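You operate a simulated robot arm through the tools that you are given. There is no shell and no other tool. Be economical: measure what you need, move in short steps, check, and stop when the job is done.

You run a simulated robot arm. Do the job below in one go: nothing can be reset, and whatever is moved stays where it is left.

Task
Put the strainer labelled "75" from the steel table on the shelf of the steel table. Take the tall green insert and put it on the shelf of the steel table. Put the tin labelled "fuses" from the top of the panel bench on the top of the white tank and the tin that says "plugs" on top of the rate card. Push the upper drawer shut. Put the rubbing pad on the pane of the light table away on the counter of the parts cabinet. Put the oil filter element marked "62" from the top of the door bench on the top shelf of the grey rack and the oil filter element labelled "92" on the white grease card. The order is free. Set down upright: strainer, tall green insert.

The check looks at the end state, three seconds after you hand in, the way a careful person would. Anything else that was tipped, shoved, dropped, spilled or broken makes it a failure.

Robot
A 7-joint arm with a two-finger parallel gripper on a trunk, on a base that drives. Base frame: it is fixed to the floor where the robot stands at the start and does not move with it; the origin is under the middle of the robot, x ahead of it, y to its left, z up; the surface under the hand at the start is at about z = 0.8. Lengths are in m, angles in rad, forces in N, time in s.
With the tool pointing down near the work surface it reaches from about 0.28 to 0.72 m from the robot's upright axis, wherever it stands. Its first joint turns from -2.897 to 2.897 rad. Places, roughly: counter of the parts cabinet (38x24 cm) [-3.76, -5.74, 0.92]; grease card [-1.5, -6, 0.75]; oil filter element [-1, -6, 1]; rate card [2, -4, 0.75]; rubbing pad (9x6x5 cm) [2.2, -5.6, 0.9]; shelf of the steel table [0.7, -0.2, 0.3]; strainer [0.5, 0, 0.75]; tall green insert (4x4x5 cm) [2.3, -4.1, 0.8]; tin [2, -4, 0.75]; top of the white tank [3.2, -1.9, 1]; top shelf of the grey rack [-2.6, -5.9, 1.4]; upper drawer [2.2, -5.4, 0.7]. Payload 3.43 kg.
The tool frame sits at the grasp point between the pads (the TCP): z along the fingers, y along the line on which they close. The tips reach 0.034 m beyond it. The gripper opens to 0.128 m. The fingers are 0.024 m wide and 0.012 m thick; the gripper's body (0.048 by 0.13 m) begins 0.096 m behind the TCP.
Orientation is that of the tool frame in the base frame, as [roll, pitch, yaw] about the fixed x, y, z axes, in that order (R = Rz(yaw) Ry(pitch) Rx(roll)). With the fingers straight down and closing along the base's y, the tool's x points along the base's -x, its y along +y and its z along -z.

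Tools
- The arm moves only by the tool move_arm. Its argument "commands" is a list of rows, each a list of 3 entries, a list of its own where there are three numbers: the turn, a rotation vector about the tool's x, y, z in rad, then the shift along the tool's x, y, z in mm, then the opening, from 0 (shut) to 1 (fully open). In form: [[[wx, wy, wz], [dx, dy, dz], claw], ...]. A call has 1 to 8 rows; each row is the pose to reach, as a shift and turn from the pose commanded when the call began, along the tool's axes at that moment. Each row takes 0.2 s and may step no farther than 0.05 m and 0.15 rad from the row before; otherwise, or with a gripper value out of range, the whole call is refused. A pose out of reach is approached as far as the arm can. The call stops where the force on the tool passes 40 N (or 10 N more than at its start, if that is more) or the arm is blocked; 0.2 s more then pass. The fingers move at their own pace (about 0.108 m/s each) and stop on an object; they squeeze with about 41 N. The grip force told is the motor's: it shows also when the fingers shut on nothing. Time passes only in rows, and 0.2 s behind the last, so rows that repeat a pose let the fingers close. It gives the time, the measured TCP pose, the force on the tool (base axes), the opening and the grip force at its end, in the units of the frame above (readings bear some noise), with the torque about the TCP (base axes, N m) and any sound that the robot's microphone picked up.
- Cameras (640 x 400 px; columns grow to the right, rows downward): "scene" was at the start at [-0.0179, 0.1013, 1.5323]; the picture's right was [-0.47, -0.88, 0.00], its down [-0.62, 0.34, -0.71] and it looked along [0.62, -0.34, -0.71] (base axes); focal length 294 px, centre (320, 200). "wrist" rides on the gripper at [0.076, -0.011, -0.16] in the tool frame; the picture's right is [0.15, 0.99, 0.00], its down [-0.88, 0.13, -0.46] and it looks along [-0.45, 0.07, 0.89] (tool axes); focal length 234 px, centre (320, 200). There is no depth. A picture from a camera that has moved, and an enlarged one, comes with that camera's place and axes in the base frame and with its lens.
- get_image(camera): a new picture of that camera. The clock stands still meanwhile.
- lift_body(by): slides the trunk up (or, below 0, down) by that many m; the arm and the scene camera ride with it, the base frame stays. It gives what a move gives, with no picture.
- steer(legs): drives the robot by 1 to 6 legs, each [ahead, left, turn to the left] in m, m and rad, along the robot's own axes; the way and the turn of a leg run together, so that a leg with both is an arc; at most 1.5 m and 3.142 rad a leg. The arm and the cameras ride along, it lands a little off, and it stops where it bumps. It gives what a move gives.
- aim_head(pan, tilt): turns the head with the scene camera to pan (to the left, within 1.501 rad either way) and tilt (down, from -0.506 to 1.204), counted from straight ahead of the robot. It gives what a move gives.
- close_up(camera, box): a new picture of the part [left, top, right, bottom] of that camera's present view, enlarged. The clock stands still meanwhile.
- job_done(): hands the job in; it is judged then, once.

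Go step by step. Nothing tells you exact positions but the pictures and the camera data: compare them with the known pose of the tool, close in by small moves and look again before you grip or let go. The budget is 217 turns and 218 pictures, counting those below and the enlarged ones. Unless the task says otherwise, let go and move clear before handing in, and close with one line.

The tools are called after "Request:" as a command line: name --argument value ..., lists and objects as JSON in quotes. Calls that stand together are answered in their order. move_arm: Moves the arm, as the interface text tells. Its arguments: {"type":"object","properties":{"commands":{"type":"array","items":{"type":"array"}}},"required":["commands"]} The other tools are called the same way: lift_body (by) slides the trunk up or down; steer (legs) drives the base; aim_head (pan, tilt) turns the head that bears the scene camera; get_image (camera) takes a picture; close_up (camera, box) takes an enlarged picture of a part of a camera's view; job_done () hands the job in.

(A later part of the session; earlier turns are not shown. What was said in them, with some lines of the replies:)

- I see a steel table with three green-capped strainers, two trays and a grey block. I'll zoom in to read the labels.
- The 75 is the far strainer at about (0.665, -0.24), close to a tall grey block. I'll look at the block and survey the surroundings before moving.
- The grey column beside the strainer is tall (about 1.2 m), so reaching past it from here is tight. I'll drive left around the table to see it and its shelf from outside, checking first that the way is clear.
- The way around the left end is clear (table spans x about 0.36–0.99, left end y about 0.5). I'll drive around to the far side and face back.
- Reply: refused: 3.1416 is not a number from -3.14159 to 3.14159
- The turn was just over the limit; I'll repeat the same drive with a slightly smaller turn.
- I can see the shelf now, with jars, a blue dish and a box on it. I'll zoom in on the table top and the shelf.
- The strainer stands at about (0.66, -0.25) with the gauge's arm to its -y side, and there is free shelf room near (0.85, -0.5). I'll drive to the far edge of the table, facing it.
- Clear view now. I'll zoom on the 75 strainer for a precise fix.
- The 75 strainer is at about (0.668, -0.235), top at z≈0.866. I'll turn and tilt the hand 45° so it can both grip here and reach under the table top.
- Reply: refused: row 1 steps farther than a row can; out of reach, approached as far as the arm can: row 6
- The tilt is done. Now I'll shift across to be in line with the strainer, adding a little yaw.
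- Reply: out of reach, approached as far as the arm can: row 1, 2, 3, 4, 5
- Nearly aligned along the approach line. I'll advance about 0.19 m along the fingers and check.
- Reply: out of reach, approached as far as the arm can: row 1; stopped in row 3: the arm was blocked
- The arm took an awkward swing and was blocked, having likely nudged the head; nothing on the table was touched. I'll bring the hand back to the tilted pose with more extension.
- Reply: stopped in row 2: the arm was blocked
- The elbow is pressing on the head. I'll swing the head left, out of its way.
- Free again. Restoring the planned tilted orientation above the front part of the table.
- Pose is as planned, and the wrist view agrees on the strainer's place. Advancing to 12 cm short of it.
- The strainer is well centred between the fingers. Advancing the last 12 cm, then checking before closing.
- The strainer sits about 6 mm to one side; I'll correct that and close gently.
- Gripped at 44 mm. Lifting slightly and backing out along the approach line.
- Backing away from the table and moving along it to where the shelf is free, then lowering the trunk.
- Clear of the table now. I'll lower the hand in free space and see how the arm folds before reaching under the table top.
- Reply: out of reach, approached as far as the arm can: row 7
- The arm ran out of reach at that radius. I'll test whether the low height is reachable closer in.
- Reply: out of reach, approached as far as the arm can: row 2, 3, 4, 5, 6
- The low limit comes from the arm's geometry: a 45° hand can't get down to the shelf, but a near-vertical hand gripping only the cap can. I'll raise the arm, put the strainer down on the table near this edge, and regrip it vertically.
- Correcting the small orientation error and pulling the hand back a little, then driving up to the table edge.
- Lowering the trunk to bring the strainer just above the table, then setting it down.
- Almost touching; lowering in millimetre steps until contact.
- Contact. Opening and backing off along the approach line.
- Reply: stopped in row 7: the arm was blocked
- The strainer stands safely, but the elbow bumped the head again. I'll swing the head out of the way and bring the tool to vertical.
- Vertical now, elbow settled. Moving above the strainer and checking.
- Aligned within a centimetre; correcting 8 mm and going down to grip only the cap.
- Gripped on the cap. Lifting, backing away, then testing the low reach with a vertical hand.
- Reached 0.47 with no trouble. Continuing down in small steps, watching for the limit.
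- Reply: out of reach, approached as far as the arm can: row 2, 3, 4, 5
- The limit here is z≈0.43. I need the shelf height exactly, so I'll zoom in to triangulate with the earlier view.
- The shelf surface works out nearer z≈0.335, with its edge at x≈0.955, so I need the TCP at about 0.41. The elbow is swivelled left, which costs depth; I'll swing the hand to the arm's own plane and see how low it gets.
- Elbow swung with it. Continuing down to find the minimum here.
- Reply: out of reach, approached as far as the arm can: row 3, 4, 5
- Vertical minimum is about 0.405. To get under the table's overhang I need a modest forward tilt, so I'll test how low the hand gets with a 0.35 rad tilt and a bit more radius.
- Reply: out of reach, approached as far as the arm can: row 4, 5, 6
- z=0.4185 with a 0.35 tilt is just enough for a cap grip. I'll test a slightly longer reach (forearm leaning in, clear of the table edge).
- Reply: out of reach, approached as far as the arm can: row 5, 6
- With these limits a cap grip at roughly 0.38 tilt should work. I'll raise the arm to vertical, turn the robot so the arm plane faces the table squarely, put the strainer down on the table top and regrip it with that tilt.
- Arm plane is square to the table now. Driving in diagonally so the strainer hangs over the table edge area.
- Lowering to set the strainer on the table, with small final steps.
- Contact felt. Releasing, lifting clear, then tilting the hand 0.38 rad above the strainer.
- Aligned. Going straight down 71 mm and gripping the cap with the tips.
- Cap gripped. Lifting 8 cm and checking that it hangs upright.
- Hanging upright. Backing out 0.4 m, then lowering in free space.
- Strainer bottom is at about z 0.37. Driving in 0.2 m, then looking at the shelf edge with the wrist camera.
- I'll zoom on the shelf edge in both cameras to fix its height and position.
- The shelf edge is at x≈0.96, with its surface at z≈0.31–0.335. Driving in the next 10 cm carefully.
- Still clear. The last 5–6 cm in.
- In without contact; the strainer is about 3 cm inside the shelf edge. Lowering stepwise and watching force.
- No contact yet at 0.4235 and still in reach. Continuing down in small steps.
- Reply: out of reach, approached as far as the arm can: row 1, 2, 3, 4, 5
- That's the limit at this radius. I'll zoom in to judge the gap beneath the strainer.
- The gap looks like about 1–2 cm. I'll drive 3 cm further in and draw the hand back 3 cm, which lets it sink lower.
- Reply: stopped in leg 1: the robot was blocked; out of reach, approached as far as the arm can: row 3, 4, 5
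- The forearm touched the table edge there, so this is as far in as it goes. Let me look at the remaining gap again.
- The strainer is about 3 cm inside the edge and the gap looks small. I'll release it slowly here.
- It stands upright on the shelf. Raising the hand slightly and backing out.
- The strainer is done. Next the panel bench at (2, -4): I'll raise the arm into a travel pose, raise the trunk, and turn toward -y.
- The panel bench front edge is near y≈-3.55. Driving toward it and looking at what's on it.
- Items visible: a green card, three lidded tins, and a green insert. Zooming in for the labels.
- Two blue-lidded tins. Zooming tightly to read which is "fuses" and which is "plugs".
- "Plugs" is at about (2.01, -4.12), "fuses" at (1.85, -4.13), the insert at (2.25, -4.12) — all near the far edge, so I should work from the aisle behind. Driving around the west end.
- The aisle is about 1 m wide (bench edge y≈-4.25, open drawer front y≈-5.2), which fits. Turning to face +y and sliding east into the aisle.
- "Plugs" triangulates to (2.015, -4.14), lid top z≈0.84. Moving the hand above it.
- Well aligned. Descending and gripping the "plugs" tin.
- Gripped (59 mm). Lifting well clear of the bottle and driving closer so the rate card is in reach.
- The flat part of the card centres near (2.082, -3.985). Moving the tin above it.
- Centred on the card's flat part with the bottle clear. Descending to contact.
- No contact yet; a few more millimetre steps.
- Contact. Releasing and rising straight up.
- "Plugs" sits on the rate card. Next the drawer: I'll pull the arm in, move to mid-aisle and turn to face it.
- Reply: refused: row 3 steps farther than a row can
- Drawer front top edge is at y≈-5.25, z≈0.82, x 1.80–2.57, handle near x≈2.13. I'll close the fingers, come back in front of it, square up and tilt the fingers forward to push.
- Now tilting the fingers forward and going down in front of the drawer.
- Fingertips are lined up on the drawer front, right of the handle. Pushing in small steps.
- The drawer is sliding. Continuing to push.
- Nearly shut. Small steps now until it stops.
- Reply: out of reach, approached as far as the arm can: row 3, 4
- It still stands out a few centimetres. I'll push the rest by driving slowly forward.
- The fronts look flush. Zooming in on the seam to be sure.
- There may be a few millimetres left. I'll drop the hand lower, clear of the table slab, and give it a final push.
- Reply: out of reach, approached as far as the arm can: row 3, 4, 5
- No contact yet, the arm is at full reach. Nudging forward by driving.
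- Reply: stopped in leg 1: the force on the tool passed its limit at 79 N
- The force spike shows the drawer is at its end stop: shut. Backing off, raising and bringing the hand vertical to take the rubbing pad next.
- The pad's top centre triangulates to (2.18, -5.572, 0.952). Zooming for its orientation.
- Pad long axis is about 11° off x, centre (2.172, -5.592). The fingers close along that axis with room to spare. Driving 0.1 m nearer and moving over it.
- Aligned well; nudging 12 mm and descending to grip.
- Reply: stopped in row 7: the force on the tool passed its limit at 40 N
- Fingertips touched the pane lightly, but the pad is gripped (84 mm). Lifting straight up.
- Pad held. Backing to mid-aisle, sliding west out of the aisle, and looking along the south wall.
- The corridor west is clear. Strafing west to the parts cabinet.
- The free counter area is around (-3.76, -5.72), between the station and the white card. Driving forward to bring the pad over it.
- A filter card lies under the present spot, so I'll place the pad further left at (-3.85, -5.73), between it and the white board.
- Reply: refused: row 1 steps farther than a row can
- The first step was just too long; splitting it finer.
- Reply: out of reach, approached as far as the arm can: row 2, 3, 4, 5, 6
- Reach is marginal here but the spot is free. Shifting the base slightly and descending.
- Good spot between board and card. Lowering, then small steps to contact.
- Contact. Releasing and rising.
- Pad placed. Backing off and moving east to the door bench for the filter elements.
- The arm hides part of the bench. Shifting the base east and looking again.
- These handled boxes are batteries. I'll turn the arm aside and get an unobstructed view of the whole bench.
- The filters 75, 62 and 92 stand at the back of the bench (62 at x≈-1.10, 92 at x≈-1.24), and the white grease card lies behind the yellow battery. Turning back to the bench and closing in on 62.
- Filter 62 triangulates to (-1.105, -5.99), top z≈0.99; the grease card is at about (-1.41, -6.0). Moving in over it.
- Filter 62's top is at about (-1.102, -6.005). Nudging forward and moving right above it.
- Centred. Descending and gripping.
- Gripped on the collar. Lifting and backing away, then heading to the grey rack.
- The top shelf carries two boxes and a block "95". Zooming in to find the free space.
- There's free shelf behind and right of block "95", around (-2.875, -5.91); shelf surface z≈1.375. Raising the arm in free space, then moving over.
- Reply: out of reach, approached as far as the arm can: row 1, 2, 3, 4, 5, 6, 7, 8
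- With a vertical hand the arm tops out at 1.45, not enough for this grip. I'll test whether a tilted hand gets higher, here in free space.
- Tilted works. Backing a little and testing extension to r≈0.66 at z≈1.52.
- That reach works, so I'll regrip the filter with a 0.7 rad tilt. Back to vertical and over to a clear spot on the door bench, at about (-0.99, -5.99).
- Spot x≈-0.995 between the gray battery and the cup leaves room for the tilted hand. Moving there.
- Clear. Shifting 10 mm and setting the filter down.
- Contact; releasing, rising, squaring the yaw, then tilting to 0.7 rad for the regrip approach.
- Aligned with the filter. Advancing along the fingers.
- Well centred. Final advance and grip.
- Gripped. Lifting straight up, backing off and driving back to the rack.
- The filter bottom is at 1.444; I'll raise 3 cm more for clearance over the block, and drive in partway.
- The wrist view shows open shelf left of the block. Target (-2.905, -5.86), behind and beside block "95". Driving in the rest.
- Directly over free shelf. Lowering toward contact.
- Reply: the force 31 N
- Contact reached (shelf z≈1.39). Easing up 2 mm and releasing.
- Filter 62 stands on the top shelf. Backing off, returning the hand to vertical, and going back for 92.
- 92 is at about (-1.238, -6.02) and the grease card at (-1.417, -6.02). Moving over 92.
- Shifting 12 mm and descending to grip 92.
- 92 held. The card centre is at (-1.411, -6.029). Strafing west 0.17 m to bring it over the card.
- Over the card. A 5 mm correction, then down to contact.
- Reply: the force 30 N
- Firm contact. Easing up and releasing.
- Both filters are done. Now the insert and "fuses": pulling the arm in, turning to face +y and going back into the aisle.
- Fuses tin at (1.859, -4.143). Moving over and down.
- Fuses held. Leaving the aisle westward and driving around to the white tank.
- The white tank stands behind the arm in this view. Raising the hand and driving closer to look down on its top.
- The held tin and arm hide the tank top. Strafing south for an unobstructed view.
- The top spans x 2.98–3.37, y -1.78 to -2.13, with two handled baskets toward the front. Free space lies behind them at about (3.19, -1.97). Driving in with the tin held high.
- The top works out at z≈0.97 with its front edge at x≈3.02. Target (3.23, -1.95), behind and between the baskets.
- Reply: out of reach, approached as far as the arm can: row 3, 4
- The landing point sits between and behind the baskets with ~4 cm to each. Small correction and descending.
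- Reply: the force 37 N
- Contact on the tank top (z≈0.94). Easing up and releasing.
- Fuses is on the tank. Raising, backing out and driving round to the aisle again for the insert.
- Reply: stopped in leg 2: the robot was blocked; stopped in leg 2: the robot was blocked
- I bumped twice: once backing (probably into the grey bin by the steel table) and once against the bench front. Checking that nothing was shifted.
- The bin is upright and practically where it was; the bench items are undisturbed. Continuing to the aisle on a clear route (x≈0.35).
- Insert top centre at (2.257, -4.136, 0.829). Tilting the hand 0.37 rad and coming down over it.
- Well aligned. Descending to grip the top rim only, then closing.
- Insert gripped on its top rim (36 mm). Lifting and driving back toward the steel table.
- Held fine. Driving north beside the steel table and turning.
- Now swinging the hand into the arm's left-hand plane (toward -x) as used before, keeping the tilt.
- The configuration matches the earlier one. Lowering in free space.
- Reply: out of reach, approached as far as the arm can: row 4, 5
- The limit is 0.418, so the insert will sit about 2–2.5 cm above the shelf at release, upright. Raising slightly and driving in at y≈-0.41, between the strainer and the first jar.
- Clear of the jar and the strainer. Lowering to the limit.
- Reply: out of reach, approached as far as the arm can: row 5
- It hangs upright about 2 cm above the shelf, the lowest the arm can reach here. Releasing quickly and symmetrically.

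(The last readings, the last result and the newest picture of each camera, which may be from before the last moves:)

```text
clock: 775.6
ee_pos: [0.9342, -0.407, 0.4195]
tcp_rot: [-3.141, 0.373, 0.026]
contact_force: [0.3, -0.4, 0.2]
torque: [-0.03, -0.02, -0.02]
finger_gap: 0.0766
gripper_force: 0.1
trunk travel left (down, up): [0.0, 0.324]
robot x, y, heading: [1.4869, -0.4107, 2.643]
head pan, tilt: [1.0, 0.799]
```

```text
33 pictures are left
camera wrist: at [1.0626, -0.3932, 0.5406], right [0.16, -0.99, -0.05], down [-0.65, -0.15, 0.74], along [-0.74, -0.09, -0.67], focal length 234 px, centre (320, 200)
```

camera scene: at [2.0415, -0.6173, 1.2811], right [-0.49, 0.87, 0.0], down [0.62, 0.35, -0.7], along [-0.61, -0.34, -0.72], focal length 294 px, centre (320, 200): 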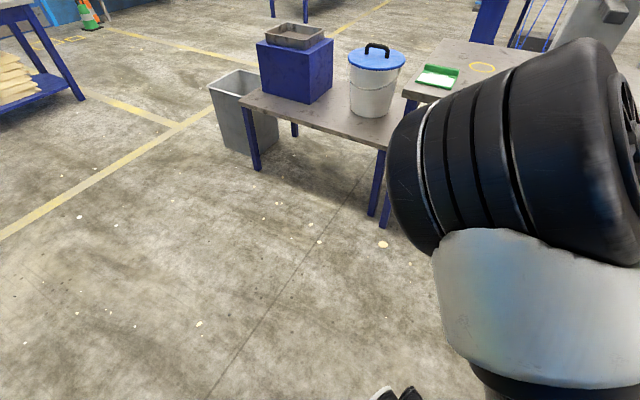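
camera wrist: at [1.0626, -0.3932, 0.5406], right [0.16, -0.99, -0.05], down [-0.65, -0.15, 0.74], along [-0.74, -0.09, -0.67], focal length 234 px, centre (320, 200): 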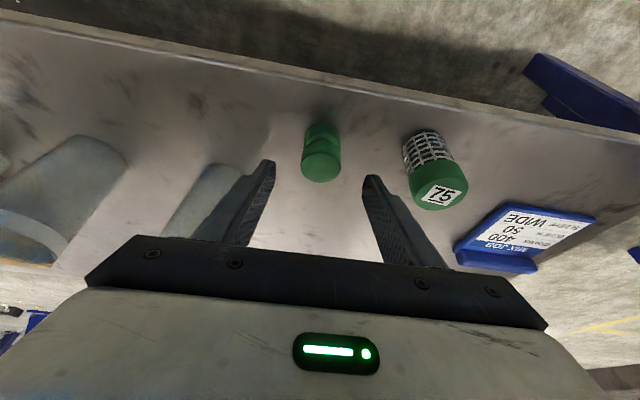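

The insert stands upright next to the strainer. Raising and backing out.

Request:
move_arm --commands '[[[0, 0, 0], [-10, 0, -26], 0.6], [[0, 0, 0], [-22, 0, -58], 0.6]]'

Request:
steer --legs '[[-0.4, -0.21, 0]]'

Request:
get_image --camera "scene"

Request:
get_image --camera "wrist"

```text
clock: 776.2
ee_pos: [0.9325, -0.4061, 0.4809]
tcp_rot: [3.14, 0.372, 0.027]
contact_force: [0.0, 0.8, 1.1]
torque: [-0.03, 0.01, -0.01]
finger_gap: 0.077
gripper_force: 0.0
trunk travel left (down, up): [0.0, 0.324]
robot x, y, heading: [1.4841, -0.4135, 2.65]
head pan, tilt: [1.0, 0.799]
```

```text
clock: 779.0
ee_pos: [1.393, -0.4163, 0.4802]
tcp_rot: [-3.141, 0.372, 0.02]
contact_force: [-0.4, -0.2, -0.4]
torque: [0.02, 0.0, -0.02]
finger_gap: 0.0769
gripper_force: 0.1
trunk travel left (down, up): [0.0, 0.324]
robot x, y, heading: [1.9427, -0.425, 2.649]
head pan, tilt: [1.0, 0.799]
```

```text
32 pictures are left
camera scene: at [1.8871, -0.6285, 1.281], right [-0.48, 0.88, 0.0], down [0.63, 0.35, -0.7], along [-0.61, -0.34, -0.72], focal length 294 px, centre (320, 200)
```

scene: 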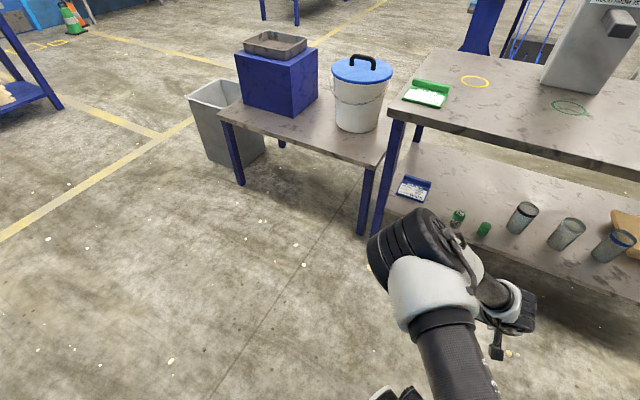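

```text
31 pictures are left
camera wrist: at [1.5217, -0.4026, 0.6023], right [0.16, -0.99, -0.05], down [-0.65, -0.14, 0.74], along [-0.74, -0.08, -0.67], focal length 234 px, centre (320, 200)
```

wrist: 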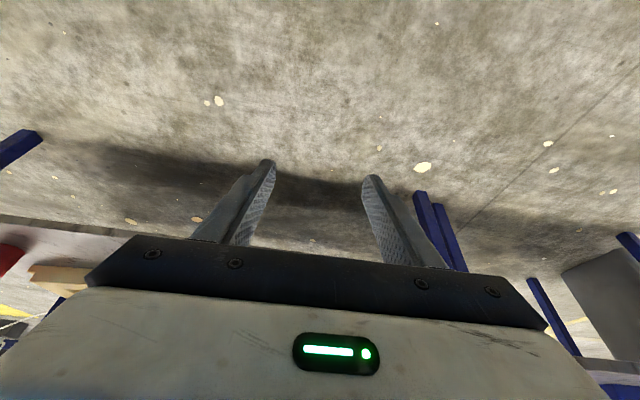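

Request:
close_up --camera "scene" --box '[380, 160, 560, 270]'

```text
3.56 times, centred on (470, 215) of scene
camera zoom: at [1.8871, -0.6285, 1.281], right [-0.48, 0.88, 0.0], down [0.63, 0.35, -0.7], along [-0.61, -0.34, -0.72], focal length 1046 px, centre (-213, 147)
```

zoom: 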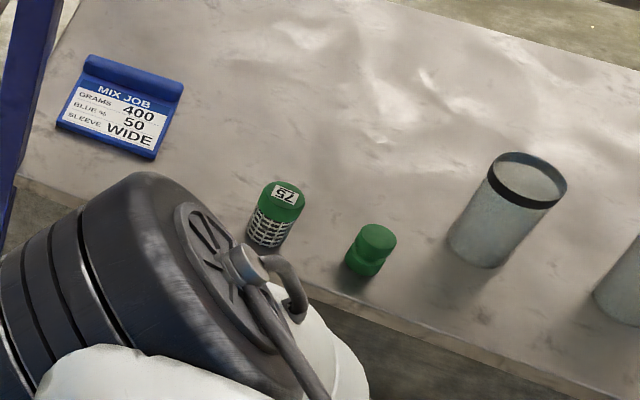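

Both the strainer and the insert stand upright on the shelf, and every other item is in place with the gripper clear. Handing in.

Request:
job_done

```text
The job is handed in.
```

All eight placements are done and the upper drawer is shut. The arm couldn't reach all the way down to the shelf, so the strainer dropped about 1 cm and the insert about 2.5 cm; both stand upright. The robot also bumped the grey bin and the panel bench while driving; both looked unmoved afterwards.
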